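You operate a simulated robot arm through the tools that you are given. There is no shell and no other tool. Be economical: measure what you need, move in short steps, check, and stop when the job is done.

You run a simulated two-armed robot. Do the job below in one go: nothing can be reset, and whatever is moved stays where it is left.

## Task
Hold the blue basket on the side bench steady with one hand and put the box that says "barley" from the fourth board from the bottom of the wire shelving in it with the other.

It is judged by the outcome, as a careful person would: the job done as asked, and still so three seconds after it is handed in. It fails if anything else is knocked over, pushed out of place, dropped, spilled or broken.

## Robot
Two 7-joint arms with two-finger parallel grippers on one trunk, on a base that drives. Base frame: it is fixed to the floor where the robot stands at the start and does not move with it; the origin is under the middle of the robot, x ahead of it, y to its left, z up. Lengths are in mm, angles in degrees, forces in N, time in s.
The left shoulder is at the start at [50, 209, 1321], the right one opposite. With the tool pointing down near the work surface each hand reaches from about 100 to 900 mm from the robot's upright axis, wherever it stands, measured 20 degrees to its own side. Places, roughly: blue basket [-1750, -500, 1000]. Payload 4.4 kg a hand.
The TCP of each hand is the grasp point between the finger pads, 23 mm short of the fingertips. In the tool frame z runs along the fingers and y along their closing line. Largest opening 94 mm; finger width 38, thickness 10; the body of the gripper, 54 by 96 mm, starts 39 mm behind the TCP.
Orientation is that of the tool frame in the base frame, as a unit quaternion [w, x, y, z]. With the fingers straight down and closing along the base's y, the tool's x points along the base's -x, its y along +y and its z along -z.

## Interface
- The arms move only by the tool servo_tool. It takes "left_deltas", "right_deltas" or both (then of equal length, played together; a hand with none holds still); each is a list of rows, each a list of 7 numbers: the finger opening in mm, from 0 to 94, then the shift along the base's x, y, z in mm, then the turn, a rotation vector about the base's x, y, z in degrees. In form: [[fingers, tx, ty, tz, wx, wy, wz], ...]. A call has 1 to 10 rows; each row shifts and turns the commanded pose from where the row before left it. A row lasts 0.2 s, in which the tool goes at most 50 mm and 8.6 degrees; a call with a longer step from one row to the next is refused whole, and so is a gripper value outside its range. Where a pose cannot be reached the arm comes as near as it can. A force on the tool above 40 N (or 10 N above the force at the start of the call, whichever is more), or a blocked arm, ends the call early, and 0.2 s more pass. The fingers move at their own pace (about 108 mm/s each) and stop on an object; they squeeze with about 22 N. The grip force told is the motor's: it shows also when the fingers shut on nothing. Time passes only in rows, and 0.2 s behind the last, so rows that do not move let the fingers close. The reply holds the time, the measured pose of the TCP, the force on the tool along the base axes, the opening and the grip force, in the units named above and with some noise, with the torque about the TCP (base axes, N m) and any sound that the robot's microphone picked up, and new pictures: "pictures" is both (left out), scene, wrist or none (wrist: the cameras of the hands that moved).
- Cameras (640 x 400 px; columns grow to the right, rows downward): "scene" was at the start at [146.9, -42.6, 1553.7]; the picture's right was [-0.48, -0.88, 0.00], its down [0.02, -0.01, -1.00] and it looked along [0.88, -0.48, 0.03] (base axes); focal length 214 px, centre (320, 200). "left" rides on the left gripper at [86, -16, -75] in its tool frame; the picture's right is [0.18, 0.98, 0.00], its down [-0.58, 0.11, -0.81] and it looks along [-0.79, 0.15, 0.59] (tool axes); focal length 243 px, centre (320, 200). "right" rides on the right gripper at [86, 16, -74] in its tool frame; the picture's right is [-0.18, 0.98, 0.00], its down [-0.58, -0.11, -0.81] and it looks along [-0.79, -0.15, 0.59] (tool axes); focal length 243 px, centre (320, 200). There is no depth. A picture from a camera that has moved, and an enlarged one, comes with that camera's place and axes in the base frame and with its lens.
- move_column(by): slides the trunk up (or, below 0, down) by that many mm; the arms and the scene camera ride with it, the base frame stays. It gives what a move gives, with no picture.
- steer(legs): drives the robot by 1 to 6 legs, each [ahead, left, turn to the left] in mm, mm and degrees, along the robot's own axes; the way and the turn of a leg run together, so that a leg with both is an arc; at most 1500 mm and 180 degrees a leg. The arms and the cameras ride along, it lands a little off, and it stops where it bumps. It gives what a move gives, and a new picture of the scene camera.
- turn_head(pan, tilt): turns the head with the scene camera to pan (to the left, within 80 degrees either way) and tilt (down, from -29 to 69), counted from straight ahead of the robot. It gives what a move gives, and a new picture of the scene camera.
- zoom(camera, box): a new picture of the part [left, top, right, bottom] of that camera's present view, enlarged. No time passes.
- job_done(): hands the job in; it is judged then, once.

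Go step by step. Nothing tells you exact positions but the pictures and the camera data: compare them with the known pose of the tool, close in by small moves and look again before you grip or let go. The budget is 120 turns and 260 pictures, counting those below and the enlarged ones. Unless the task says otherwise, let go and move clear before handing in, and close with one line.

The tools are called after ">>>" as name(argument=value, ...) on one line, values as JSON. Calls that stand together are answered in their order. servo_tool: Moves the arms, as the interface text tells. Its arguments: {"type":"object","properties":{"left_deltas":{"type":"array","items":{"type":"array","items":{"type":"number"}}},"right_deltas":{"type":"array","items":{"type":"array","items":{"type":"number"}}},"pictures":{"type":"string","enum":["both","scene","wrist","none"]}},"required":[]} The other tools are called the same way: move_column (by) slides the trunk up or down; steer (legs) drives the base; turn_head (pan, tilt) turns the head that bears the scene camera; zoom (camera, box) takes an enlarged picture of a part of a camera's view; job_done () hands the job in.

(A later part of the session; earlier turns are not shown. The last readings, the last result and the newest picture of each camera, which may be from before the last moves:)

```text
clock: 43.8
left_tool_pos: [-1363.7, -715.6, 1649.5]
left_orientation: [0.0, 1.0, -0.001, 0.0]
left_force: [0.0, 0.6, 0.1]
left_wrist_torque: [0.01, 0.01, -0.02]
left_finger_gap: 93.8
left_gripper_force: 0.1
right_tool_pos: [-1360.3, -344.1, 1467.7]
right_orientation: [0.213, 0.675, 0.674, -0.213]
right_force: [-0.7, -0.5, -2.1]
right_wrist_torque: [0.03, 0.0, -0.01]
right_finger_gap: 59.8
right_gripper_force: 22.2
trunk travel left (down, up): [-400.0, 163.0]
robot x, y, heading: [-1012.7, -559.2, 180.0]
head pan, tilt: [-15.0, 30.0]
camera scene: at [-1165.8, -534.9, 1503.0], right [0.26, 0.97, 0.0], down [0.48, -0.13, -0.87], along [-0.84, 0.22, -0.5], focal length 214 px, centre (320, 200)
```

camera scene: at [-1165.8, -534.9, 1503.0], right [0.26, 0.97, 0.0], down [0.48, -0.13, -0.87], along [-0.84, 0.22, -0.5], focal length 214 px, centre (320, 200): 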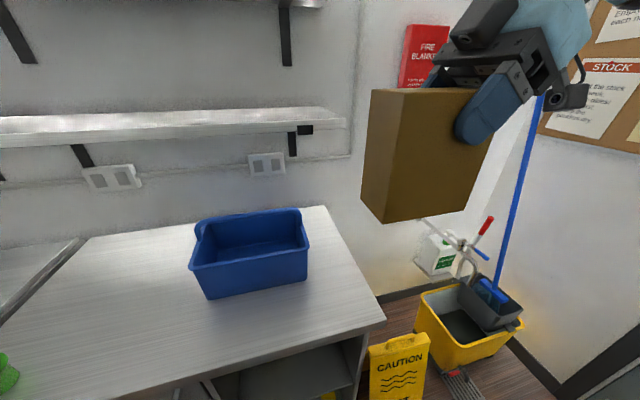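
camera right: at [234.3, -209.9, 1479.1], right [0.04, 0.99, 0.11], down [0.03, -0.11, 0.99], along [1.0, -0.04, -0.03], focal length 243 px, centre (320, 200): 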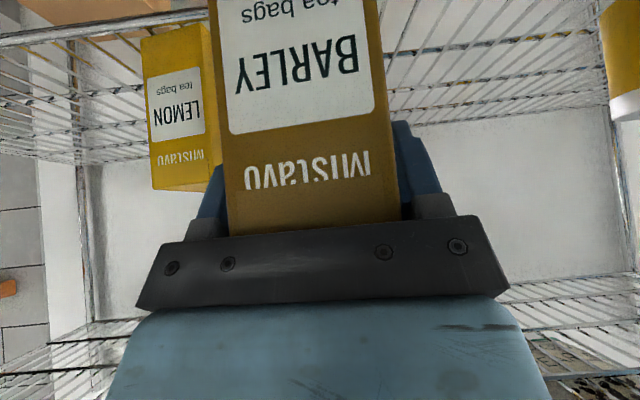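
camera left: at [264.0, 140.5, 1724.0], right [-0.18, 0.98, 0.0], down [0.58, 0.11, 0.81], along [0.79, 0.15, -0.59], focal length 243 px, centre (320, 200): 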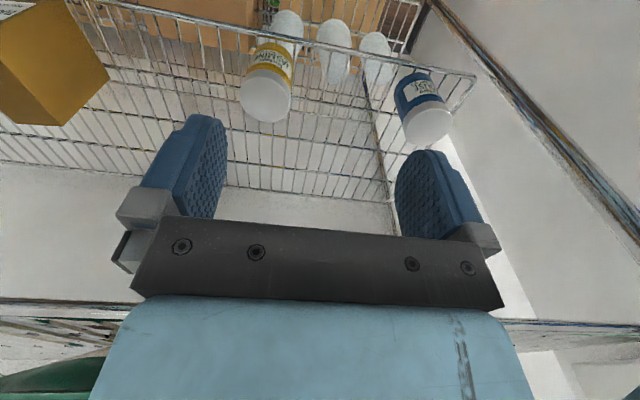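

The box is squared up, with its narrow side front-to-back. I'll move it over the bench in front of the basket and lower it.

>>> servo_tool(right_deltas=[[40, -38, -24, 0, 0, 0, 0], [40, -38, -24, 0, 0, 0, 0], [40, -37, -24, 0, 0, 0, 0], [40, -37, -24, 0, 0, 0, 0], [40, 0, 0, -45, 0, 0, 0], [40, 0, 0, -45, 0, 0, 0], [40, 0, 0, -45, 0, 0, 0], [40, 0, 0, -45, 0, 0, 0], [40, 0, 0, -45, 0, 0, 0], [40, 0, 0, -45, 0, 0, 0]], pictures="none")

>>> servo_tool(right_deltas=[[40, 0, 0, -40, 0, 0, 0], [40, 0, 0, -40, 0, 0, 0], [40, 0, 0, -20, 0, 0, 0], [40, 0, 0, 0, 0, 0, 0]])

```text
clock: 46.0
left_tool_pos: [-1366.5, -716.0, 1648.3]
left_orientation: [0.0, 1.0, -0.002, 0.001]
left_force: [0.2, 0.5, -0.1]
left_wrist_torque: [-0.03, -0.04, 0.0]
left_finger_gap: 94.0
left_gripper_force: 0.1
right_tool_pos: [-1513.8, -440.0, 1196.5]
right_orientation: [0.213, 0.675, 0.674, -0.213]
right_force: [-0.3, 0.6, -2.3]
right_wrist_torque: [0.05, 0.03, 0.01]
right_finger_gap: 60.1
right_gripper_force: 22.1
trunk travel left (down, up): [-400.0, 163.0]
robot x, y, heading: [-1015.6, -558.6, 179.9]
head pan, tilt: [-15.0, 30.0]
```

```text
clock: 47.0
left_tool_pos: [-1365.2, -715.7, 1649.1]
left_orientation: [0.0, 1.0, -0.001, 0.0]
left_force: [-0.1, -0.1, -0.1]
left_wrist_torque: [-0.02, 0.0, -0.01]
left_finger_gap: 93.7
left_gripper_force: 0.1
right_tool_pos: [-1512.0, -439.9, 1096.3]
right_orientation: [0.212, 0.675, 0.674, -0.213]
right_force: [-0.1, -0.1, -1.4]
right_wrist_torque: [0.03, 0.01, -0.02]
right_finger_gap: 59.8
right_gripper_force: 22.3
trunk travel left (down, up): [-400.0, 163.0]
robot x, y, heading: [-1009.4, -559.7, 179.7]
head pan, tilt: [-15.0, 30.0]
camera scene: at [-1166.1, -534.4, 1502.9], right [0.26, 0.97, 0.0], down [0.48, -0.13, -0.87], along [-0.84, 0.22, -0.5], focal length 214 px, centre (320, 200)
camera right: at [-1495.6, -325.0, 1108.4], right [0.98, -0.15, 0.11], down [-0.11, -0.01, 0.99], along [-0.15, -0.99, -0.03], focal length 243 px, centre (320, 200)
```

scene: 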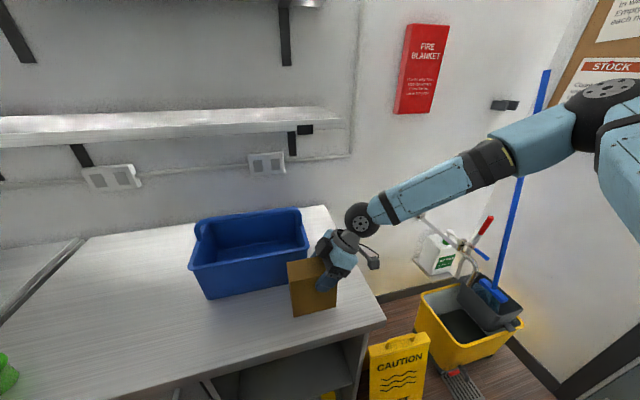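
right: 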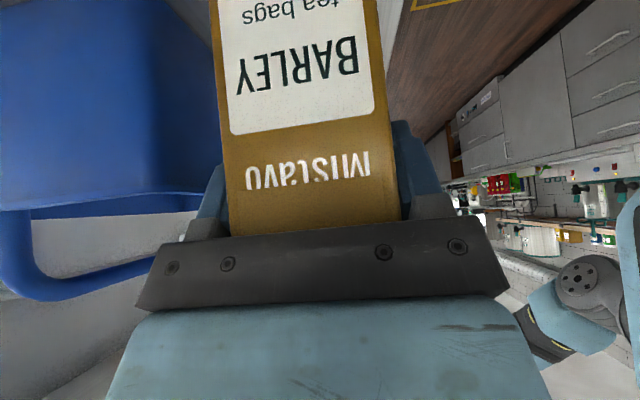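

I'm hovering about 25–30 mm above the bench. I'll lower gently and watch the force for contact.

>>> servo_tool(right_deltas=[[40, 0, 0, -10, 0, 0, 0], [40, 0, 0, -8, 0, 0, 0], [40, 0, 0, -4, 0, 0, 0], [40, 0, 0, 0, 0, 0, 0]])

```text
clock: 48.0
left_tool_pos: [-1364.0, -714.9, 1649.5]
left_orientation: [0.0, 1.0, -0.001, 0.0]
left_force: [0.7, 0.2, 0.3]
left_wrist_torque: [-0.03, -0.04, 0.02]
left_finger_gap: 94.0
left_gripper_force: 0.1
right_tool_pos: [-1510.9, -439.0, 1074.7]
right_orientation: [0.212, 0.675, 0.674, -0.212]
right_force: [0.4, -0.8, -2.7]
right_wrist_torque: [0.02, -0.02, 0.0]
right_finger_gap: 60.0
right_gripper_force: 21.9
trunk travel left (down, up): [-400.0, 163.0]
robot x, y, heading: [-1014.8, -557.6, 179.8]
head pan, tilt: [-15.0, 30.0]
camera scene: at [-1165.9, -534.9, 1502.9], right [0.26, 0.97, 0.0], down [0.48, -0.13, -0.87], along [-0.84, 0.23, -0.5], focal length 214 px, centre (320, 200)
camera right: at [-1495.0, -325.1, 1086.5], right [0.98, -0.15, 0.11], down [-0.11, -0.01, 0.99], along [-0.15, -0.99, -0.03], focal length 243 px, centre (320, 200)
```

scene: 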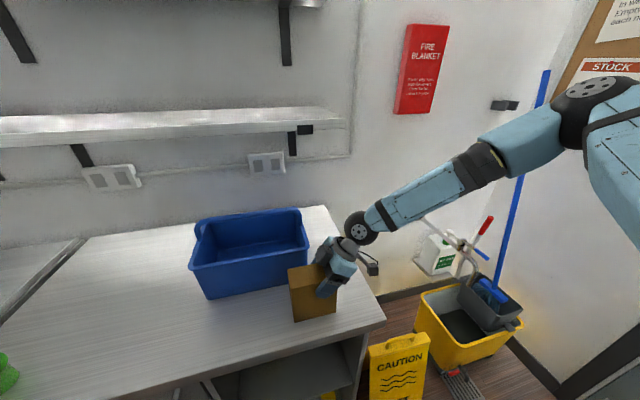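
right: 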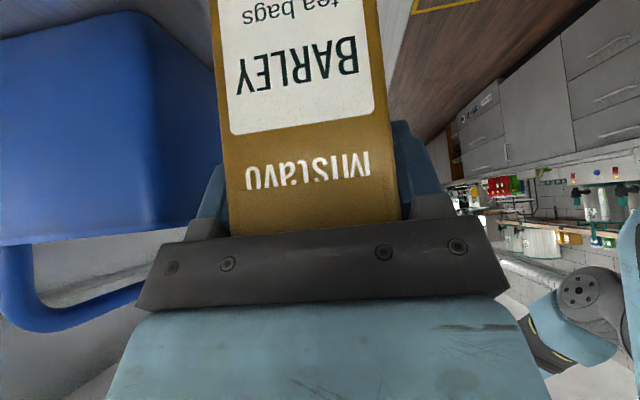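

>>> servo_tool(right_deltas=[[40, 0, 0, -4, 0, 0, 0], [40, 0, 0, -3, 0, 0, 0], [40, 0, 0, -2, 0, 0, 0], [40, 0, 0, 0, 0, 0, 0]], pictures="none")

```text
clock: 49.0
left_tool_pos: [-1364.5, -715.6, 1648.4]
left_orientation: [-0.001, 1.0, -0.001, 0.0]
left_force: [-0.4, 0.3, 0.1]
left_wrist_torque: [0.0, -0.01, 0.0]
left_finger_gap: 93.9
left_gripper_force: 0.0
right_tool_pos: [-1510.3, -438.0, 1066.8]
right_orientation: [0.212, 0.675, 0.674, -0.213]
right_force: [-0.4, -0.4, -1.5]
right_wrist_torque: [0.09, 0.03, -0.04]
right_finger_gap: 59.9
right_gripper_force: 21.7
trunk travel left (down, up): [-400.0, 163.0]
robot x, y, heading: [-1015.0, -558.3, 179.9]
head pan, tilt: [-15.0, 30.0]
```

No clear contact yet, so I'll keep lowering in 2 mm steps.

>>> servo_tool(right_deltas=[[40, 0, 0, -2, 0, 0, 0], [40, 0, 0, -2, 0, 0, 0], [40, 0, 0, 0, 0, 0, 0]], pictures="none")

>>> servo_tool(right_deltas=[[40, 0, 0, -2, 0, 0, 0], [40, 0, 0, -1, 0, 0, 0], [40, 0, 0, 0, 0, 0, 0]], pictures="none")

```text
clock: 49.8
left_tool_pos: [-1364.9, -717.3, 1649.2]
left_orientation: [-0.001, 1.0, 0.0, 0.0]
left_force: [0.3, -0.5, -0.5]
left_wrist_torque: [0.01, -0.01, 0.05]
left_finger_gap: 93.8
left_gripper_force: 0.1
right_tool_pos: [-1509.9, -435.7, 1064.2]
right_orientation: [0.213, 0.675, 0.674, -0.213]
right_force: [0.3, 0.2, -1.6]
right_wrist_torque: [0.08, -0.02, -0.02]
right_finger_gap: 59.8
right_gripper_force: 22.3
right hand out of reach, approached as far as the arm can: row 1
trunk travel left (down, up): [-400.0, 163.0]
robot x, y, heading: [-1012.0, -560.1, 180.0]
head pan, tilt: [-15.0, 30.0]
```

```text
clock: 50.6
left_tool_pos: [-1364.2, -716.1, 1648.4]
left_orientation: [-0.001, 1.0, -0.001, 0.0]
left_force: [0.3, 0.1, -0.9]
left_wrist_torque: [0.01, 0.02, 0.01]
left_finger_gap: 94.0
left_gripper_force: 0.1
right_tool_pos: [-1509.3, -435.1, 1064.0]
right_orientation: [0.212, 0.675, 0.674, -0.212]
right_force: [-0.7, -0.9, -3.3]
right_wrist_torque: [0.05, 0.0, 0.0]
right_finger_gap: 60.1
right_gripper_force: 22.3
right hand out of reach, approached as far as the arm can: row 2
trunk travel left (down, up): [-400.0, 163.0]
robot x, y, heading: [-1007.5, -557.8, 179.6]
head pan, tilt: [-15.0, 30.0]
```

The arm is at its reach limit here. I'll lift the box, lower the trunk by 100 mm, and set it down from there.

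>>> servo_tool(right_deltas=[[40, 0, 0, 35, 0, 0, 0], [40, 0, 0, 40, 0, 0, 0], [40, 0, 0, 40, 0, 0, 0], [40, 0, 0, 0, 0, 0, 0]], pictures="none")

>>> move_column(by=-100)

```text
clock: 51.6
left_tool_pos: [-1365.2, -716.2, 1648.8]
left_orientation: [0.0, 1.0, -0.001, 0.0]
left_force: [-0.1, -0.8, 0.7]
left_wrist_torque: [0.02, -0.02, 0.0]
left_finger_gap: 94.0
left_gripper_force: 0.1
right_tool_pos: [-1510.4, -432.2, 1179.5]
right_orientation: [0.213, 0.675, 0.674, -0.212]
right_force: [0.2, 0.3, -2.0]
right_wrist_torque: [0.04, -0.02, 0.0]
right_finger_gap: 60.0
right_gripper_force: 22.2
trunk travel left (down, up): [-400.0, 163.0]
robot x, y, heading: [-1011.9, -559.5, 179.9]
head pan, tilt: [-15.0, 30.0]
```

```text
clock: 52.9
left_tool_pos: [-1362.8, -716.8, 1549.9]
left_orientation: [0.0, 1.0, -0.001, 0.0]
left_force: [-1.1, -0.5, -0.2]
left_wrist_torque: [-0.01, -0.02, 0.02]
left_finger_gap: 94.2
left_gripper_force: 0.0
right_tool_pos: [-1509.5, -434.0, 1078.8]
right_orientation: [0.213, 0.675, 0.673, -0.213]
right_force: [0.2, -0.2, -1.8]
right_wrist_torque: [0.07, 0.04, 0.04]
right_finger_gap: 60.0
right_gripper_force: 23.1
trunk travel left (down, up): [-300.0, 263.0]
robot x, y, heading: [-1015.9, -556.6, 179.9]
head pan, tilt: [-15.0, 30.0]
```

>>> servo_tool(right_deltas=[[40, 0, 0, -8, 0, 0, 0], [40, 0, 0, -5, 0, 0, 0], [40, 0, 0, -2, 0, 0, 0], [40, 0, 0, 0, 0, 0, 0]], pictures="none")

>>> servo_tool(right_deltas=[[40, 0, 0, -2, 0, 0, 0], [40, 0, 0, -2, 0, 0, 0], [40, 0, 0, 0, 0, 0, 0]], pictures="wrist")

```text
clock: 53.9
left_tool_pos: [-1364.8, -716.6, 1548.0]
left_orientation: [0.0, 1.0, -0.001, 0.0]
left_force: [0.6, 1.1, 0.3]
left_wrist_torque: [0.0, 0.01, 0.01]
left_finger_gap: 94.0
left_gripper_force: 0.0
right_tool_pos: [-1508.7, -432.6, 1063.6]
right_orientation: [0.213, 0.675, 0.674, -0.212]
right_force: [0.6, -0.6, -2.8]
right_wrist_torque: [0.06, -0.04, -0.03]
right_finger_gap: 59.7
right_gripper_force: 22.2
trunk travel left (down, up): [-300.0, 263.0]
robot x, y, heading: [-1011.8, -556.8, 179.7]
head pan, tilt: [-15.0, 30.0]
```

```text
clock: 54.7
left_tool_pos: [-1363.8, -716.2, 1549.6]
left_orientation: [0.001, 1.0, -0.001, 0.0]
left_force: [-0.1, -0.9, 0.2]
left_wrist_torque: [-0.03, -0.01, 0.0]
left_finger_gap: 94.2
left_gripper_force: 0.1
right_tool_pos: [-1510.6, -432.3, 1060.7]
right_orientation: [0.213, 0.675, 0.674, -0.213]
right_force: [0.4, 0.3, -2.2]
right_wrist_torque: [0.05, 0.01, -0.01]
right_finger_gap: 59.8
right_gripper_force: 21.8
trunk travel left (down, up): [-300.0, 263.0]
robot x, y, heading: [-1013.7, -559.1, 179.8]
head pan, tilt: [-15.0, 30.0]
camera right: at [-1493.6, -318.7, 1071.7], right [0.98, -0.15, 0.11], down [-0.11, -0.01, 0.99], along [-0.15, -0.99, -0.03], focal length 243 px, centre (320, 200)
```

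right: 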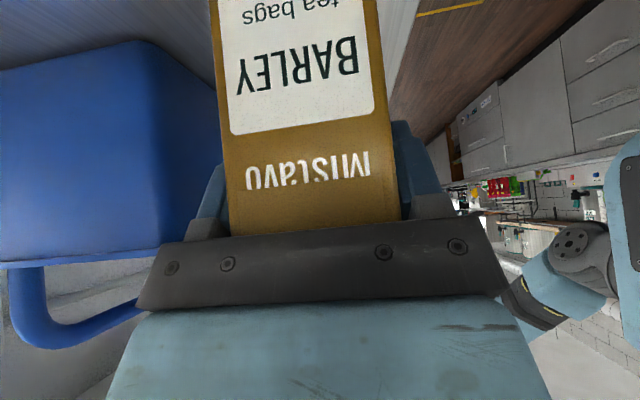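

>>> servo_tool(right_deltas=[[40, 0, 0, -2, 0, 0, 0], [40, 0, 0, -2, 0, 0, 0], [40, 0, 0, 0, 0, 0, 0]], pictures="none")

>>> servo_tool(right_deltas=[[40, 0, 0, -2, 0, 0, 0], [40, 0, 0, -2, 0, 0, 0], [40, 0, 0, 0, 0, 0, 0]], pictures="scene")

```text
clock: 55.5
left_tool_pos: [-1362.4, -715.5, 1549.9]
left_orientation: [-0.001, 1.0, 0.0, 0.0]
left_force: [-0.1, 0.7, -0.6]
left_wrist_torque: [-0.01, 0.0, 0.0]
left_finger_gap: 93.9
left_gripper_force: 0.1
right_tool_pos: [-1509.2, -433.3, 1060.0]
right_orientation: [0.212, 0.674, 0.674, -0.215]
right_force: [0.4, 3.2, 11.3]
right_wrist_torque: [-0.58, -0.38, 0.14]
right_finger_gap: 60.1
right_gripper_force: 22.0
trunk travel left (down, up): [-300.0, 263.0]
robot x, y, heading: [-1012.3, -557.5, 180.0]
head pan, tilt: [-15.0, 30.0]
```

```text
clock: 56.3
left_tool_pos: [-1361.6, -716.8, 1550.3]
left_orientation: [0.0, 1.0, 0.0, -0.001]
left_force: [0.0, 0.0, -0.4]
left_wrist_torque: [0.01, -0.02, -0.01]
left_finger_gap: 94.1
left_gripper_force: 0.1
right_tool_pos: [-1508.6, -432.7, 1055.7]
right_orientation: [0.212, 0.674, 0.674, -0.216]
right_force: [-3.7, 2.1, 29.2]
right_wrist_torque: [0.14, -0.51, 0.05]
right_finger_gap: 59.9
right_gripper_force: 21.9
trunk travel left (down, up): [-300.0, 263.0]
robot x, y, heading: [-1014.8, -558.9, 179.8]
head pan, tilt: [-15.0, 30.0]
camera scene: at [-1163.6, -535.3, 1403.5], right [0.26, 0.97, 0.0], down [0.48, -0.13, -0.87], along [-0.84, 0.23, -0.5], focal length 214 px, centre (320, 200)
```

scene: 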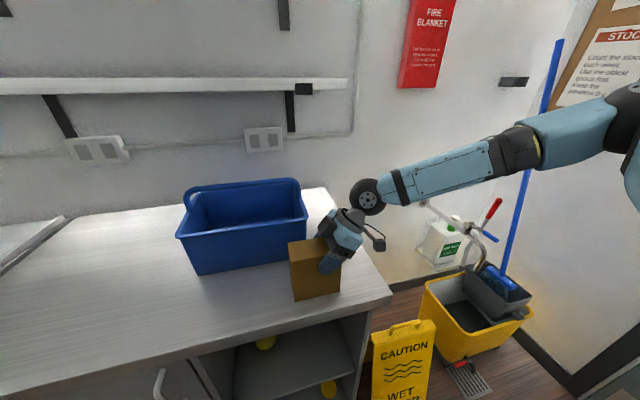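

Contact came at TCP z≈1060. I'll relieve the press, open the fingers, and back off along the tool axis.

>>> servo_tool(right_deltas=[[40, 0, 0, 5, 0, 0, 0], [65, 0, 0, 0, 0, 0, 0], [94, 0, 0, 0, 0, 0, 0], [94, 0, 0, 0, 0, 0, 0], [94, 0, 17, 25, 0, 0, 0], [94, 0, 20, 29, 0, 0, 0], [94, 0, 20, 29, 0, 0, 0], [94, 0, 0, 0, 0, 0, 0]])

```text
clock: 58.1
left_tool_pos: [-1365.6, -717.0, 1549.2]
left_orientation: [0.0, 1.0, -0.001, 0.0]
left_force: [-0.6, -0.2, -0.4]
left_wrist_torque: [-0.04, -0.01, -0.05]
left_finger_gap: 94.1
left_gripper_force: 0.0
right_tool_pos: [-1509.2, -376.5, 1141.5]
right_orientation: [0.212, 0.675, 0.674, -0.212]
right_force: [-0.7, -0.2, 0.7]
right_wrist_torque: [0.01, 0.02, 0.02]
right_finger_gap: 94.2
right_gripper_force: 0.1
trunk travel left (down, up): [-300.0, 263.0]
robot x, y, heading: [-1014.4, -558.6, 179.8]
head pan, tilt: [-15.0, 30.0]
camera scene: at [-1166.3, -535.2, 1402.8], right [0.26, 0.97, 0.0], down [0.48, -0.13, -0.87], along [-0.84, 0.23, -0.5], focal length 214 px, centre (320, 200)
camera right: at [-1493.1, -261.5, 1152.4], right [0.98, -0.15, 0.11], down [-0.11, -0.01, 0.99], along [-0.15, -0.99, -0.03], focal length 243 px, centre (320, 200)
```

scene: 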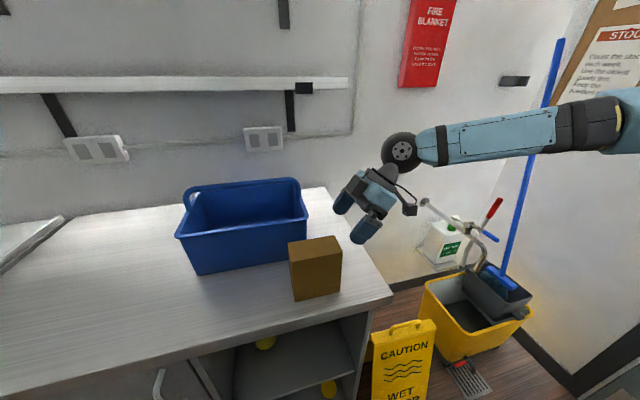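
right: 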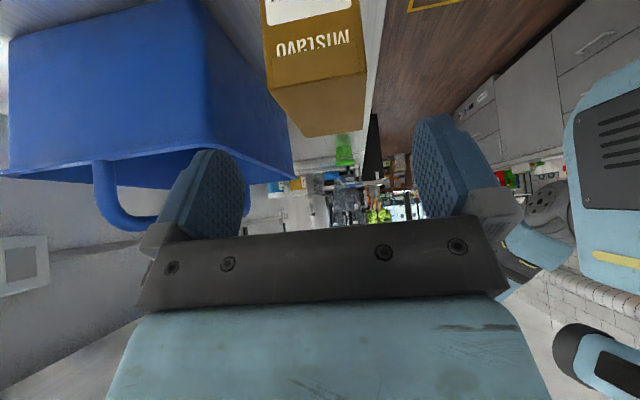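

The box is standing on the bench. I'll turn the right hand vertical and bring it over the box centre at about (-1509, -459).

>>> servo_tool(right_deltas=[[94, 0, 0, 3, 7, 0, 0], [94, 0, -10, 3, 7, 0, 0], [94, 0, -20, 3, 7, 0, 0], [94, 0, -25, 0, 7, 0, 0], [94, 0, -28, 0, 7, 0, 0], [94, 0, 0, 0, 0, 0, 0]])

```text
clock: 59.5
left_tool_pos: [-1362.7, -717.0, 1550.1]
left_orientation: [-0.001, 1.0, -0.001, -0.001]
left_force: [0.6, 0.0, 0.6]
left_wrist_torque: [0.0, 0.06, -0.02]
left_finger_gap: 93.9
left_gripper_force: 0.1
right_tool_pos: [-1503.1, -440.9, 1153.9]
right_orientation: [-0.001, 0.707, 0.707, -0.001]
right_force: [0.3, -0.7, -0.4]
right_wrist_torque: [0.01, 0.01, 0.01]
right_finger_gap: 94.3
right_gripper_force: 0.1
right hand out of reach, approached as far as the arm can: row 5
trunk travel left (down, up): [-300.0, 263.0]
robot x, y, heading: [-1016.1, -558.2, 180.0]
head pan, tilt: [-15.0, 30.0]
camera scene: at [-1163.7, -535.7, 1403.3], right [0.26, 0.97, 0.0], down [0.48, -0.13, -0.87], along [-0.84, 0.23, -0.5], focal length 214 px, centre (320, 200)
camera right: at [-1486.5, -354.6, 1228.2], right [0.98, -0.19, 0.0], down [-0.11, -0.58, 0.81], along [-0.15, -0.79, -0.59], focal length 243 px, centre (320, 200)
```

scene: 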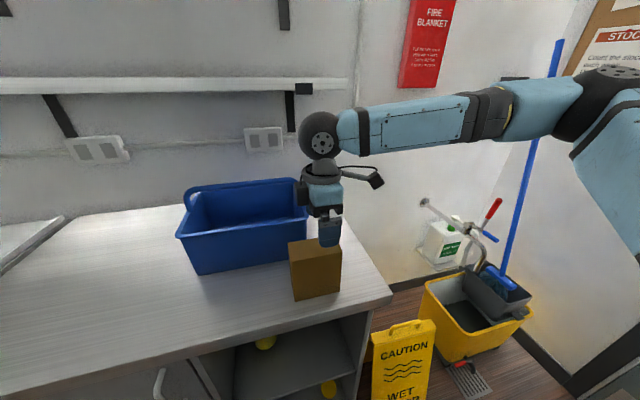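
right: 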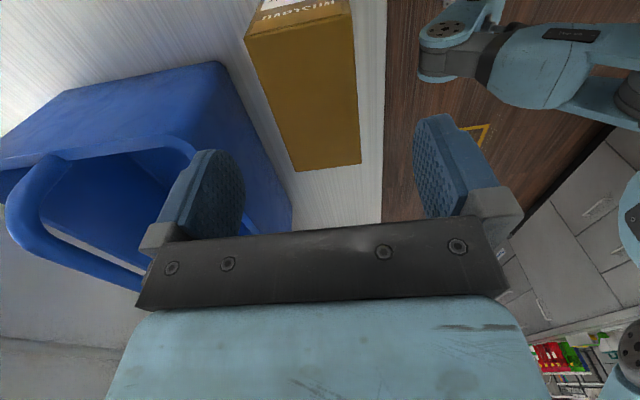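

The forearm posture limits reach here, because leaning the hand to the side swung the elbow out. I'll undo that posture by leaning, yawing back and then going vertical, so I can yaw with the wrist roll alone.

>>> servo_tool(right_deltas=[[94, 10, 15, 20, -7, 0, 0], [94, 15, 15, 20, -7, 0, 0], [94, 15, 15, 20, -7, 0, 0], [94, 15, 15, 10, -7, 0, 0], [94, 15, 15, 0, -7, 0, 0], [94, 0, 0, 0, 0, 0, 0]], pictures="none")

>>> servo_tool(right_deltas=[[94, 5, 5, 5, 0, 0, -8.5], [94, 5, 5, 5, 0, 0, -8.5], [94, 5, 5, 5, 0, 0, -8.5], [94, 5, 5, 5, 0, 0, -8.5], [94, 0, 0, 0, 0, 0, -8.5], [94, 0, 0, 0, 0, 0, -8.5], [94, 0, 0, 0, 0, 0, -8.5], [94, 0, 0, 0, 0, 0, -8.5], [94, 0, 0, 0, 0, 0, -8.5], [94, 0, 0, 0, 0, 0, -8.5]], pictures="none")

>>> servo_tool(right_deltas=[[94, 0, 0, 0, 0, 0, -5], [94, 0, 0, 0, 0, -7, 0], [94, 0, 0, 0, 0, -7, 0], [94, 0, 0, 0, 0, -7, 0], [94, 0, 0, 0, 0, -7, 0], [94, 0, 0, 0, 0, -7, 0], [94, 0, 0, 0, 0, 0, 0]], pictures="scene")

```text
clock: 60.9
left_tool_pos: [-1363.9, -716.1, 1549.4]
left_orientation: [0.0, 1.0, -0.001, -0.001]
left_force: [0.1, 0.6, -0.3]
left_wrist_torque: [0.03, -0.01, -0.04]
left_finger_gap: 94.0
left_gripper_force: 0.0
right_tool_pos: [-1433.7, -367.2, 1220.5]
right_orientation: [0.213, 0.675, 0.674, -0.213]
right_force: [-0.1, -0.8, 0.4]
right_wrist_torque: [0.02, 0.01, 0.03]
right_finger_gap: 94.0
right_gripper_force: 0.1
trunk travel left (down, up): [-300.0, 263.0]
robot x, y, heading: [-1013.7, -559.8, 179.8]
head pan, tilt: [-15.0, 30.0]
```

```text
clock: 63.1
left_tool_pos: [-1363.9, -716.0, 1548.2]
left_orientation: [0.0, 1.0, -0.001, 0.0]
left_force: [0.4, 0.2, -0.1]
left_wrist_torque: [-0.04, 0.03, -0.02]
left_finger_gap: 94.1
left_gripper_force: 0.0
right_tool_pos: [-1414.4, -347.6, 1241.7]
right_orientation: [0.012, 0.953, 0.039, -0.3]
right_force: [0.1, -0.1, 0.8]
right_wrist_torque: [0.02, -0.04, 0.01]
right_finger_gap: 93.8
right_gripper_force: 0.1
trunk travel left (down, up): [-300.0, 263.0]
robot x, y, heading: [-1008.5, -560.1, 179.8]
head pan, tilt: [-15.0, 30.0]
```

```text
clock: 64.7
left_tool_pos: [-1364.3, -716.3, 1549.6]
left_orientation: [0.001, 1.0, 0.0, 0.0]
left_force: [-0.5, -0.3, -1.1]
left_wrist_torque: [-0.01, 0.01, -0.02]
left_finger_gap: 94.0
left_gripper_force: 0.0
right_tool_pos: [-1413.8, -346.8, 1242.7]
right_orientation: [0.0, 1.0, 0.0, 0.001]
right_force: [0.6, 0.2, 0.1]
right_wrist_torque: [0.04, -0.01, -0.01]
right_finger_gap: 94.1
right_gripper_force: 0.1
trunk travel left (down, up): [-300.0, 263.0]
robot x, y, heading: [-1014.5, -561.2, 179.9]
head pan, tilt: [-15.0, 30.0]
camera scene: at [-1165.2, -534.9, 1403.0], right [0.26, 0.97, 0.0], down [0.48, -0.13, -0.87], along [-0.84, 0.23, -0.5], focal length 214 px, centre (320, 200)
```

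scene: 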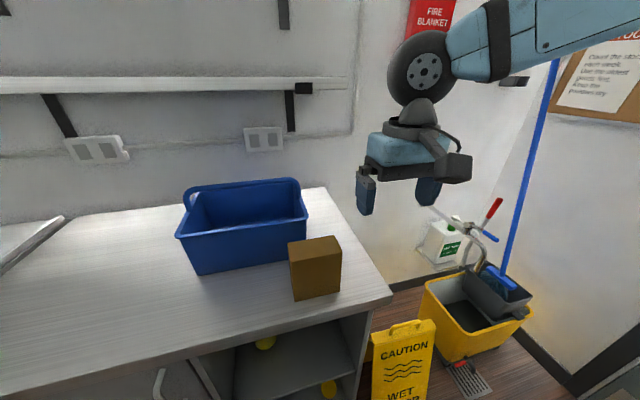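

The hand is vertical with the forearm straight. Now I'll yaw +90° by wrist roll and move above the box.

>>> servo_tool(right_deltas=[[94, 0, 0, 0, 0, 0, 8.5], [94, 0, 0, 0, 0, 0, 8.5], [94, 0, 0, 0, 0, 0, 8.5], [94, 0, 0, 0, 0, 0, 8.5], [94, 0, 0, 0, 0, 0, 8.5], [94, 0, 0, 0, 0, 0, 8.5], [94, 0, 0, 0, 0, 0, 8.5], [94, 0, 0, 0, 0, 0, 8.5], [94, 0, 0, 0, 0, 0, 8.5], [94, 0, 0, 0, 0, 0, 8.5]], pictures="none")

>>> servo_tool(right_deltas=[[94, -20, -20, 0, 0, 0, 5], [94, -25, -30, -20, 0, 0, 0], [94, -25, -30, -20, 0, 0, 0], [94, -25, -32, -20, 0, 0, 0], [94, 0, 0, -25, 0, 0, 0], [94, 0, 0, 0, 0, 0, 0]])

```text
clock: 66.9
left_tool_pos: [-1364.5, -716.2, 1548.5]
left_orientation: [0.0, 1.0, 0.0, 0.0]
left_force: [-0.6, 0.6, 1.0]
left_wrist_torque: [0.0, 0.02, -0.01]
left_finger_gap: 94.2
left_gripper_force: 0.1
right_tool_pos: [-1413.9, -347.2, 1243.2]
right_orientation: [0.001, 0.737, 0.676, 0.001]
right_force: [0.2, 0.3, 0.3]
right_wrist_torque: [0.02, -0.02, -0.04]
right_finger_gap: 93.7
right_gripper_force: 0.1
trunk travel left (down, up): [-300.0, 263.0]
robot x, y, heading: [-1008.2, -563.0, 179.7]
head pan, tilt: [-15.0, 30.0]
```

```text
clock: 68.3
left_tool_pos: [-1363.9, -717.2, 1549.0]
left_orientation: [0.0, 1.0, -0.001, -0.001]
left_force: [-0.1, 0.6, -0.6]
left_wrist_torque: [0.01, -0.01, 0.0]
left_finger_gap: 94.0
left_gripper_force: 0.0
right_tool_pos: [-1505.3, -442.0, 1158.2]
right_orientation: [0.0, 0.708, 0.707, -0.001]
right_force: [-0.2, 0.4, 0.4]
right_wrist_torque: [-0.01, -0.01, 0.0]
right_finger_gap: 94.0
right_gripper_force: 0.0
right hand out of reach, approached as far as the arm can: row 4
trunk travel left (down, up): [-300.0, 263.0]
robot x, y, heading: [-1013.7, -559.2, 179.9]
head pan, tilt: [-15.0, 30.0]
camera scene: at [-1166.2, -534.9, 1402.8], right [0.26, 0.97, 0.0], down [0.48, -0.13, -0.87], along [-0.84, 0.23, -0.5], focal length 214 px, centre (320, 200)
camera right: at [-1488.8, -354.2, 1231.1], right [0.98, -0.19, 0.0], down [-0.11, -0.58, 0.81], along [-0.15, -0.79, -0.59], focal length 243 px, centre (320, 200)
```

scene: 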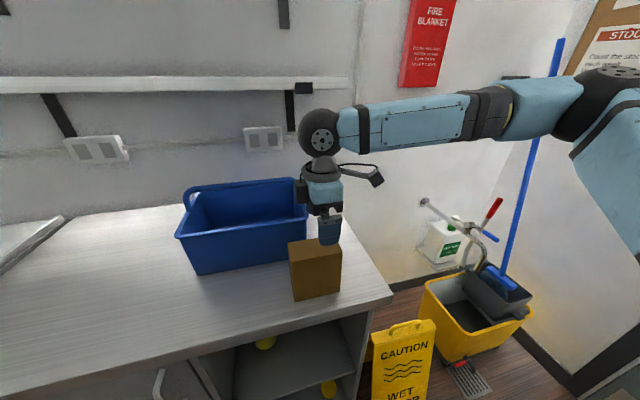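
right: 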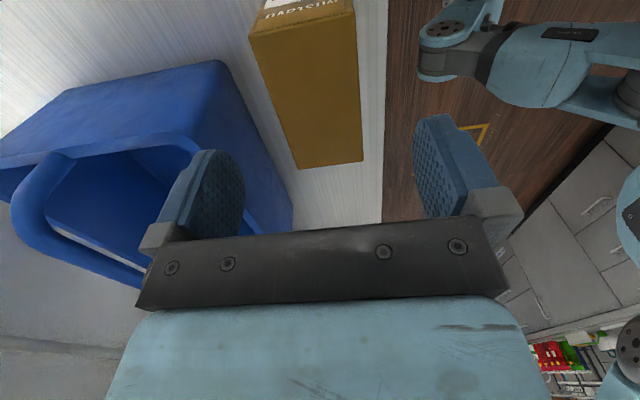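

That wrist yaw has a reach limit toward the left. Shifting the base left about 220 mm should put both the box and the basket in comfortable range for it.

>>> servo_tool(right_deltas=[[94, 15, 15, 25, 0, 0, 0], [94, 20, 20, 25, 0, 0, 0], [94, 20, 20, 20, 0, 0, 0]], pictures="none")

>>> steer(legs=[[0, 220, 0]])

```text
clock: 69.1
left_tool_pos: [-1362.1, -715.1, 1550.1]
left_orientation: [0.0, 1.0, 0.0, -0.001]
left_force: [0.9, 1.1, -0.3]
left_wrist_torque: [0.04, 0.0, 0.01]
left_finger_gap: 93.8
left_gripper_force: 0.1
right_tool_pos: [-1446.8, -389.4, 1228.5]
right_orientation: [0.0, 0.707, 0.707, -0.001]
right_force: [0.4, 0.2, 0.1]
right_wrist_torque: [-0.04, 0.02, -0.01]
right_finger_gap: 93.8
right_gripper_force: 0.0
trunk travel left (down, up): [-300.0, 263.0]
robot x, y, heading: [-1014.5, -558.8, 180.0]
head pan, tilt: [-15.0, 30.0]
```

```text
clock: 71.7
left_tool_pos: [-1364.3, -931.9, 1549.5]
left_orientation: [0.0, 1.0, -0.003, 0.0]
left_force: [0.2, -0.4, 0.4]
left_wrist_torque: [0.01, -0.02, -0.02]
left_finger_gap: 94.0
left_gripper_force: 0.1
right_tool_pos: [-1450.1, -606.1, 1227.2]
right_orientation: [0.0, 0.708, 0.706, -0.001]
right_force: [-0.4, 0.1, 1.0]
right_wrist_torque: [0.0, 0.01, 0.0]
right_finger_gap: 94.3
right_gripper_force: 0.0
trunk travel left (down, up): [-300.0, 263.0]
robot x, y, heading: [-1011.1, -775.3, 179.9]
head pan, tilt: [-15.0, 30.0]
camera scene: at [-1166.1, -751.4, 1402.9], right [0.26, 0.97, 0.0], down [0.48, -0.13, -0.87], along [-0.84, 0.23, -0.5], focal length 214 px, centre (320, 200)
```

scene: 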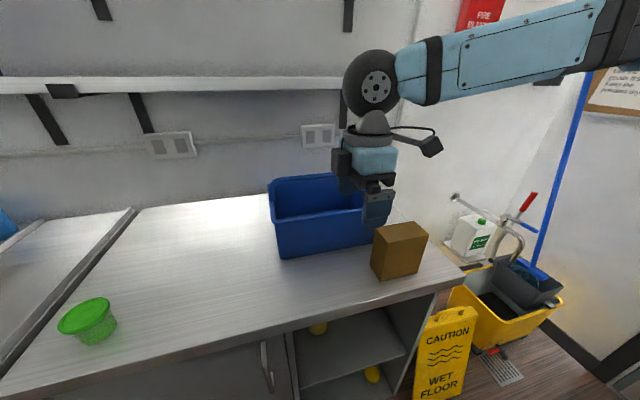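

>>> servo_tool(right_deltas=[[94, 0, 37, 0, 0, 0, 0], [94, 0, 37, 0, 0, 0, 0], [94, 0, 37, 0, 0, 0, 0], [94, 0, 36, 0, 0, 0, 0], [94, -30, 0, -30, 0, 0, 0], [94, -29, 0, -30, 0, 0, 0], [94, 0, 0, -27, 0, 0, 0], [94, 0, 0, 0, 0, 0, 0]])

```text
clock: 73.5
left_tool_pos: [-1366.5, -932.3, 1548.9]
left_orientation: [0.001, 1.0, -0.002, 0.0]
left_force: [0.4, -0.7, 0.4]
left_wrist_torque: [0.0, 0.0, -0.01]
left_finger_gap: 94.2
left_gripper_force: 0.1
right_tool_pos: [-1508.6, -460.2, 1140.8]
right_orientation: [-0.001, 0.708, 0.706, 0.0]
right_force: [0.0, -0.1, 0.2]
right_wrist_torque: [0.02, -0.02, 0.0]
right_finger_gap: 94.0
right_gripper_force: 0.0
trunk travel left (down, up): [-300.0, 263.0]
robot x, y, heading: [-1013.4, -777.5, 179.7]
head pan, tilt: [-15.0, 30.0]
camera scene: at [-1166.3, -752.3, 1402.9], right [0.26, 0.97, 0.0], down [0.48, -0.13, -0.87], along [-0.84, 0.23, -0.5], focal length 214 px, centre (320, 200)
camera right: at [-1493.0, -373.5, 1215.7], right [0.98, -0.19, 0.0], down [-0.11, -0.58, 0.81], along [-0.15, -0.79, -0.59], focal length 243 px, centre (320, 200)
```

scene: 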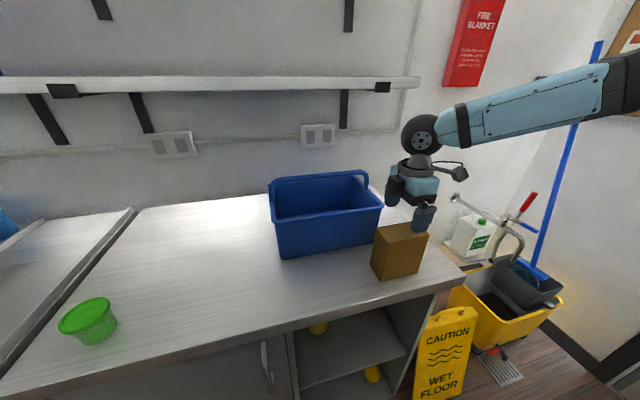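
right: 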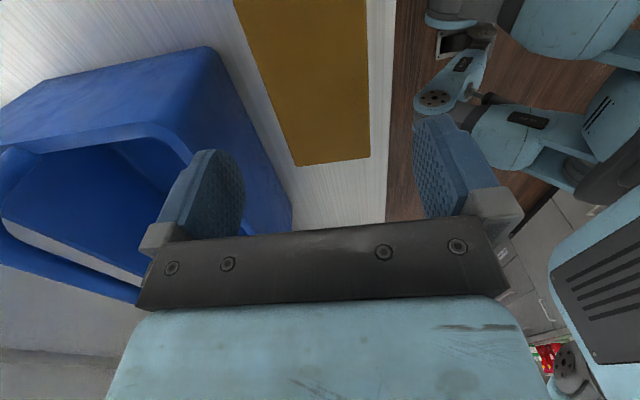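

The box-top corners seen in the wrist view give a centre of about (-1509, -454), right under the hand. I'll descend and grip.

>>> servo_tool(right_deltas=[[94, 0, 3, -25, 0, 0, 0], [94, 0, 3, -25, 0, 0, 0], [94, 0, 0, -24, 0, 0, 0], [94, 0, 0, 0, 0, 0, 0]])

```text
clock: 74.5
left_tool_pos: [-1364.5, -932.1, 1549.2]
left_orientation: [-0.001, 1.0, -0.001, 0.0]
left_force: [-0.6, 0.0, 0.5]
left_wrist_torque: [-0.03, 0.0, 0.0]
left_finger_gap: 93.9
left_gripper_force: 0.0
right_tool_pos: [-1506.6, -453.1, 1066.0]
right_orientation: [-0.001, 0.708, 0.706, 0.0]
right_force: [-0.5, -0.1, 0.2]
right_wrist_torque: [0.02, 0.06, -0.02]
right_finger_gap: 94.1
right_gripper_force: 0.1
trunk travel left (down, up): [-300.0, 263.0]
robot x, y, heading: [-1012.1, -771.4, 179.9]
head pan, tilt: [-15.0, 30.0]
camera scene: at [-1165.8, -751.7, 1403.0], right [0.26, 0.97, 0.0], down [0.48, -0.13, -0.87], along [-0.84, 0.23, -0.5], focal length 214 px, centre (320, 200)
camera right: at [-1491.1, -365.6, 1140.6], right [0.98, -0.19, 0.0], down [-0.11, -0.58, 0.81], along [-0.15, -0.79, -0.59], focal length 243 px, centre (320, 200)
```

scene: 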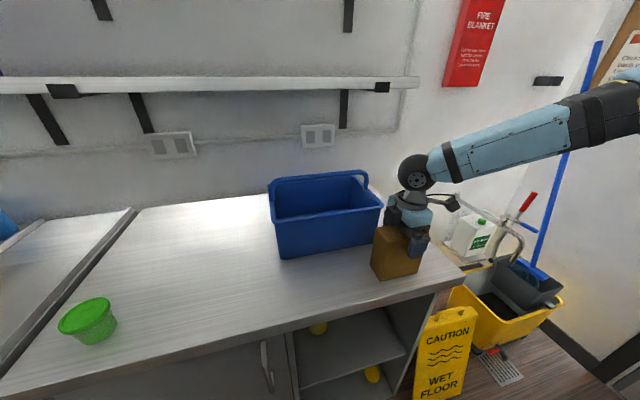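
right: 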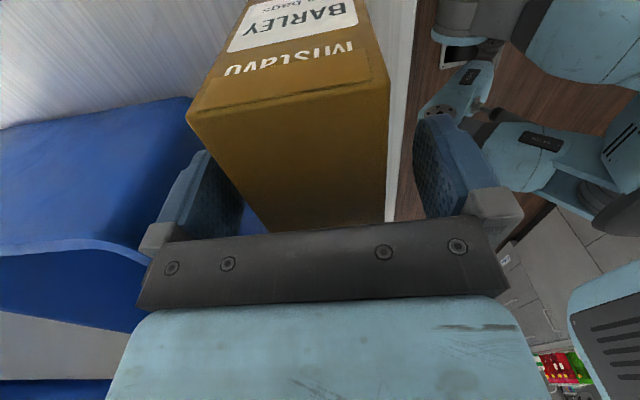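

Fingers straddle the box cleanly; I'll close and lift.

>>> servo_tool(right_deltas=[[75, 0, 0, 0, 0, 0, 0], [55, 0, 0, 0, 0, 0, 0], [40, 0, 0, 0, 0, 0, 0], [40, 0, 0, 0, 0, 0, 0], [40, 0, 0, 10, 0, 0, 0], [40, 0, 0, 25, 0, 0, 0], [40, 0, 0, 40, 0, 0, 0], [40, 15, 0, 45, 0, 0, 0], [40, 15, 0, 45, 0, 0, 0], [40, 0, 0, 0, 0, 0, 0]])

```text
clock: 76.7
left_tool_pos: [-1366.7, -932.3, 1549.0]
left_orientation: [-0.001, 1.0, -0.002, 0.0]
left_force: [0.0, -0.3, -0.6]
left_wrist_torque: [-0.04, -0.01, 0.01]
left_finger_gap: 94.0
left_gripper_force: 0.1
right_tool_pos: [-1476.0, -454.4, 1231.3]
right_orientation: [0.0, 0.708, 0.706, -0.001]
right_force: [0.8, 0.2, -2.3]
right_wrist_torque: [0.0, -0.01, -0.01]
right_finger_gap: 59.9
right_gripper_force: 22.1
trunk travel left (down, up): [-300.0, 263.0]
robot x, y, heading: [-1014.7, -775.5, 179.9]
head pan, tilt: [-15.0, 30.0]
camera scene: at [-1167.4, -751.2, 1402.7], right [0.26, 0.97, 0.0], down [0.48, -0.13, -0.87], along [-0.84, 0.23, -0.5], focal length 214 px, centre (320, 200)
camera right: at [-1460.2, -366.3, 1305.3], right [0.98, -0.19, 0.0], down [-0.11, -0.58, 0.81], along [-0.15, -0.79, -0.59], focal length 243 px, centre (320, 200)
```

scene: 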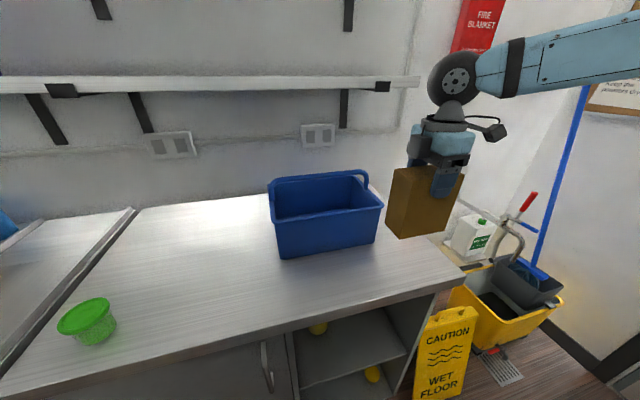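
right: 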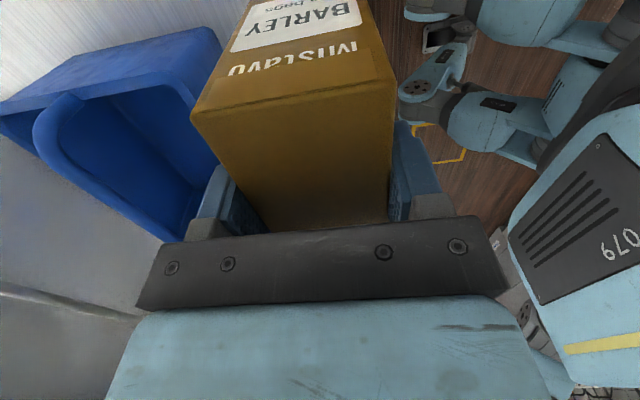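

The box is held and balanced, so next comes the left hand, which will hold the basket by its left wall. I'll zoom in to locate that wall precisely.

>>> turn_head(pan=0, tilt=35)

>>> zoom(camera="scene", box=[280, 120, 440, 220])

```text
clock: 77.4
left_tool_pos: [-1364.9, -931.6, 1549.2]
left_orientation: [0.0, 1.0, -0.002, 0.0]
left_force: [-0.1, 0.5, 0.0]
left_wrist_torque: [-0.04, 0.0, -0.02]
left_finger_gap: 94.1
left_gripper_force: 0.0
right_tool_pos: [-1475.8, -454.3, 1231.6]
right_orientation: [0.0, 0.708, 0.706, -0.001]
right_force: [0.1, 0.4, -1.9]
right_wrist_torque: [-0.02, 0.03, 0.02]
right_finger_gap: 59.8
right_gripper_force: 21.7
trunk travel left (down, up): [-300.0, 263.0]
robot x, y, heading: [-1010.6, -776.9, 179.8]
head pan, tilt: [0.0, 35.0]
camera scene: at [-1166.9, -774.8, 1395.2], right [0.0, 1.0, 0.0], down [0.57, 0.0, -0.82], along [-0.82, 0.0, -0.57], focal length 214 px, centre (320, 200)
```

scene: 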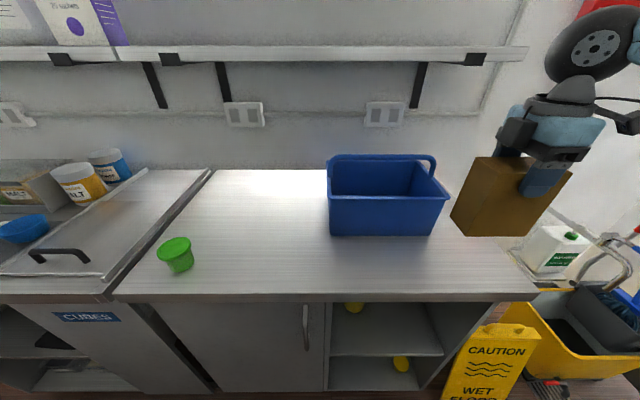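

```text
4.00 times, centred on (360, 170) of scene
camera zoom: at [-1166.9, -774.8, 1395.2], right [0.0, 1.0, 0.0], down [0.57, 0.0, -0.82], along [-0.82, 0.0, -0.57], focal length 858 px, centre (160, 320)
```

zoom: 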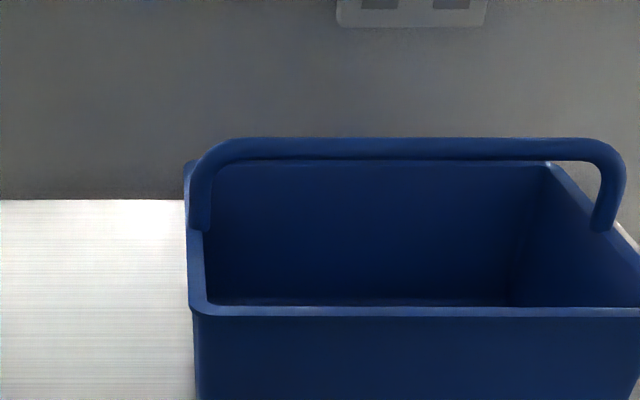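

The left rim lip runs at y -756 to -745, with its front corner at x≈-1613 and the handle post at x≈-1714. So I'll grip at about (-1655, -750). First I'll lower the left hand in front of the basket.

>>> servo_tool(left_deltas=[[94, 0, 20, -45, 0, 0, 0], [94, 0, 20, -45, 0, 0, 0], [94, 0, 20, -45, 0, 0, 0], [94, 0, 20, -45, 0, 0, 0], [94, 0, 20, -45, 0, 0, 0], [94, 0, 20, -45, 0, 0, 0], [94, 0, 20, -45, 0, 0, 0], [94, 0, 20, -45, 0, 0, 0], [94, 0, 20, -45, 0, 0, 0], [94, 0, 0, -8, 0, 0, 0]], pictures="none")

>>> servo_tool(left_deltas=[[94, -45, 0, 0, 0, 0, 0], [94, -45, 0, 0, 0, 0, 0], [94, -45, 0, 0, 0, 0, 0], [94, -45, 0, 0, 0, 0, 0], [94, -30, 0, 0, 0, 0, 0], [94, 0, 0, 0, 0, 0, 0]])

```text
clock: 79.6
left_tool_pos: [-1363.0, -754.2, 1134.7]
left_orientation: [0.0, 1.0, -0.002, 0.0]
left_force: [-1.0, 1.1, 0.3]
left_wrist_torque: [-0.03, -0.02, -0.01]
left_finger_gap: 94.1
left_gripper_force: 0.1
right_tool_pos: [-1475.4, -453.7, 1230.7]
right_orientation: [0.0, 0.708, 0.706, -0.001]
right_force: [-0.2, -1.0, -1.2]
right_wrist_torque: [0.04, -0.01, -0.01]
right_finger_gap: 59.8
right_gripper_force: 21.3
trunk travel left (down, up): [-300.0, 263.0]
robot x, y, heading: [-1012.2, -774.6, 180.0]
head pan, tilt: [0.0, 35.0]
```

```text
clock: 81.0
left_tool_pos: [-1573.4, -751.7, 1139.1]
left_orientation: [0.0, 1.0, -0.001, 0.0]
left_force: [-0.2, 0.5, 0.7]
left_wrist_torque: [0.0, -0.01, 0.02]
left_finger_gap: 93.8
left_gripper_force: 0.0
right_tool_pos: [-1475.6, -453.6, 1232.1]
right_orientation: [0.0, 0.708, 0.706, -0.001]
right_force: [0.4, 0.4, -2.3]
right_wrist_torque: [0.01, -0.02, 0.0]
right_finger_gap: 60.2
right_gripper_force: 21.8
trunk travel left (down, up): [-300.0, 263.0]
robot x, y, heading: [-1012.3, -772.2, 180.0]
head pan, tilt: [0.0, 35.0]
camera scene: at [-1166.9, -775.0, 1395.1], right [0.0, 1.0, 0.0], down [0.57, 0.0, -0.82], along [-0.82, 0.0, -0.57], focal length 214 px, centre (320, 200)
camera left: at [-1488.4, -735.7, 1212.6], right [0.18, -0.98, 0.0], down [-0.58, -0.11, 0.81], along [-0.79, -0.15, -0.59], focal length 243 px, centre (320, 200)
```

scene: 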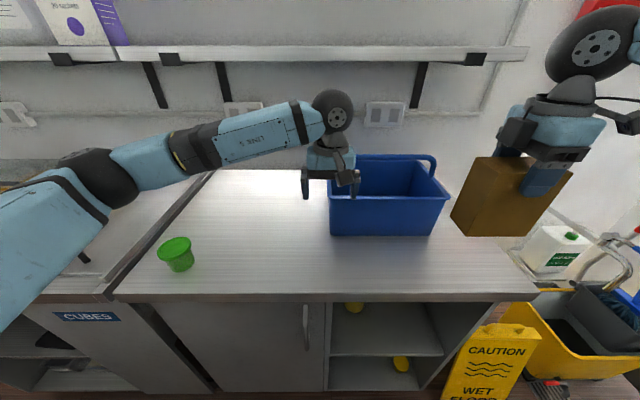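
left: 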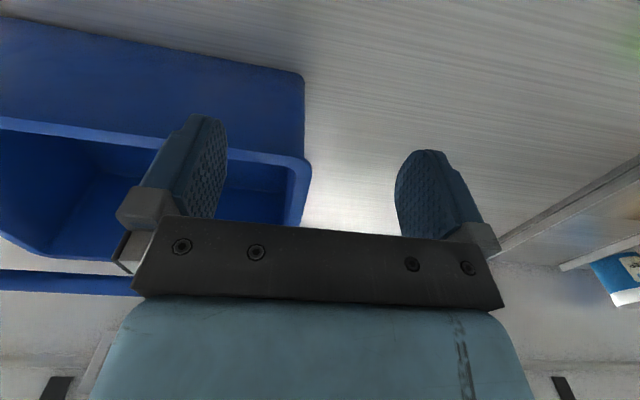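

The left hand is lined up with the left rim. I'll go 80 mm further forward.

>>> servo_tool(left_deltas=[[94, -30, 0, 0, 0, 0, 0], [94, -30, 0, 0, 0, 0, 0], [94, -22, 1, 0, 0, 0, 0], [94, 0, 0, 0, 0, 0, 0]])

```text
clock: 82.0
left_tool_pos: [-1657.5, -752.7, 1134.3]
left_orientation: [0.0, 1.0, -0.002, 0.001]
left_force: [0.1, 0.1, 0.9]
left_wrist_torque: [0.04, -0.02, 0.0]
left_finger_gap: 94.0
left_gripper_force: 0.0
right_tool_pos: [-1474.5, -454.7, 1231.4]
right_orientation: [-0.001, 0.708, 0.706, -0.001]
right_force: [-0.1, -0.7, -2.1]
right_wrist_torque: [0.01, 0.01, -0.02]
right_finger_gap: 59.8
right_gripper_force: 22.6
trunk travel left (down, up): [-300.0, 263.0]
robot x, y, heading: [-1011.2, -774.0, 179.7]
head pan, tilt: [0.0, 35.0]
camera scene: at [-1166.8, -775.1, 1395.1], right [0.0, 1.0, 0.0], down [0.57, 0.0, -0.82], along [-0.82, 0.0, -0.57], focal length 214 px, centre (320, 200)
camera left: at [-1571.9, -735.8, 1210.4], right [0.18, -0.98, 0.0], down [-0.58, -0.11, 0.81], along [-0.79, -0.15, -0.59], focal length 243 px, centre (320, 200)
```

scene: 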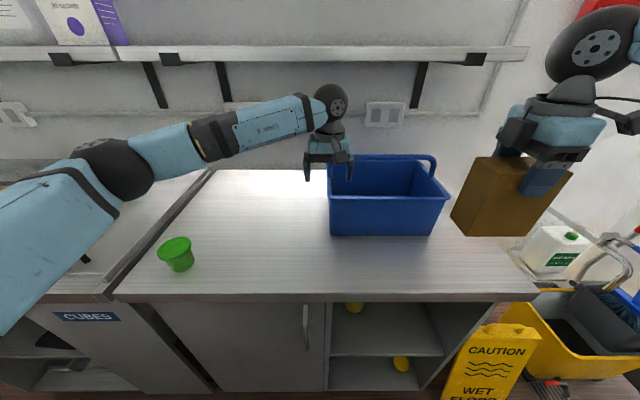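
left: 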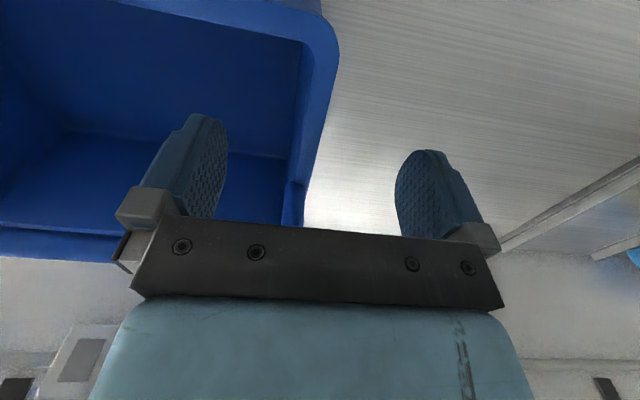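

By projection, the rim sits about 6 mm to the right of the finger centre. I'll shift and descend over the wall.

>>> servo_tool(left_deltas=[[94, 0, 6, -10, 0, 0, 0], [94, 0, 0, -25, 0, 0, 0], [94, 0, 0, -24, 0, 0, 0], [94, 0, 0, 0, 0, 0, 0]])

>>> zoom(camera="scene", box=[280, 120, 440, 220])

```text
clock: 83.0
left_tool_pos: [-1657.3, -745.4, 1075.8]
left_orientation: [0.001, 1.0, -0.001, -0.001]
left_force: [0.5, 0.1, 0.2]
left_wrist_torque: [0.01, -0.03, 0.01]
left_finger_gap: 94.2
left_gripper_force: 0.1
right_tool_pos: [-1474.9, -454.0, 1230.8]
right_orientation: [-0.001, 0.708, 0.706, -0.001]
right_force: [0.1, -0.4, -1.8]
right_wrist_torque: [0.01, 0.01, 0.0]
right_finger_gap: 59.7
right_gripper_force: 22.0
trunk travel left (down, up): [-300.0, 263.0]
robot x, y, heading: [-1012.8, -778.0, 179.9]
head pan, tilt: [0.0, 35.0]
camera scene: at [-1166.8, -774.7, 1395.2], right [0.0, 1.0, 0.0], down [0.57, 0.0, -0.82], along [-0.82, 0.0, -0.57], focal length 214 px, centre (320, 200)
camera left: at [-1571.4, -729.4, 1151.3], right [0.18, -0.98, 0.0], down [-0.58, -0.11, 0.81], along [-0.79, -0.15, -0.59], focal length 243 px, centre (320, 200)
```

scene: 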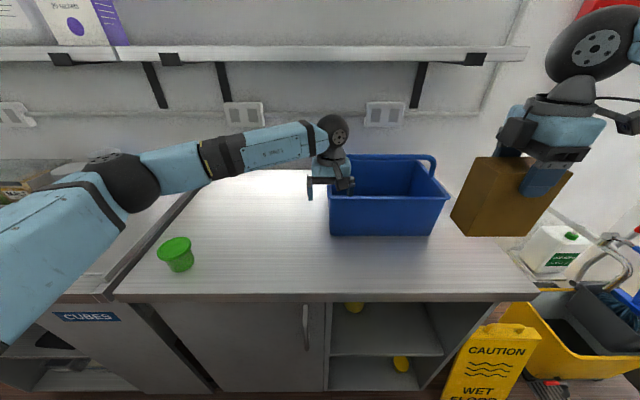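
left: 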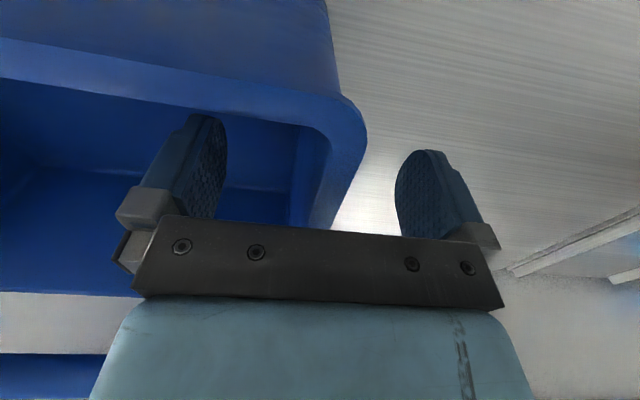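

```text
4.00 times, centred on (360, 170) of scene
camera zoom: at [-1166.8, -774.7, 1395.2], right [0.0, 1.0, 0.0], down [0.57, 0.0, -0.82], along [-0.82, 0.0, -0.57], focal length 858 px, centre (160, 320)
```

zoom: 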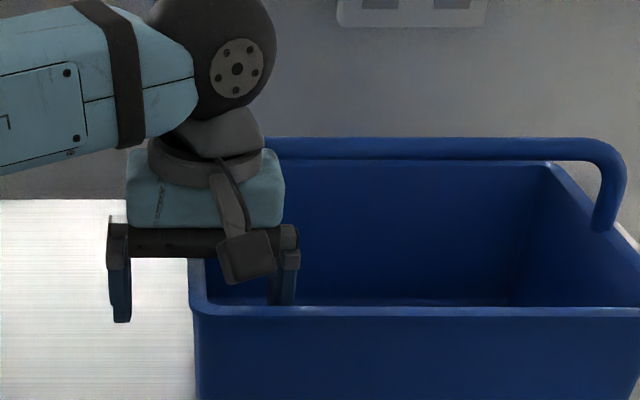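

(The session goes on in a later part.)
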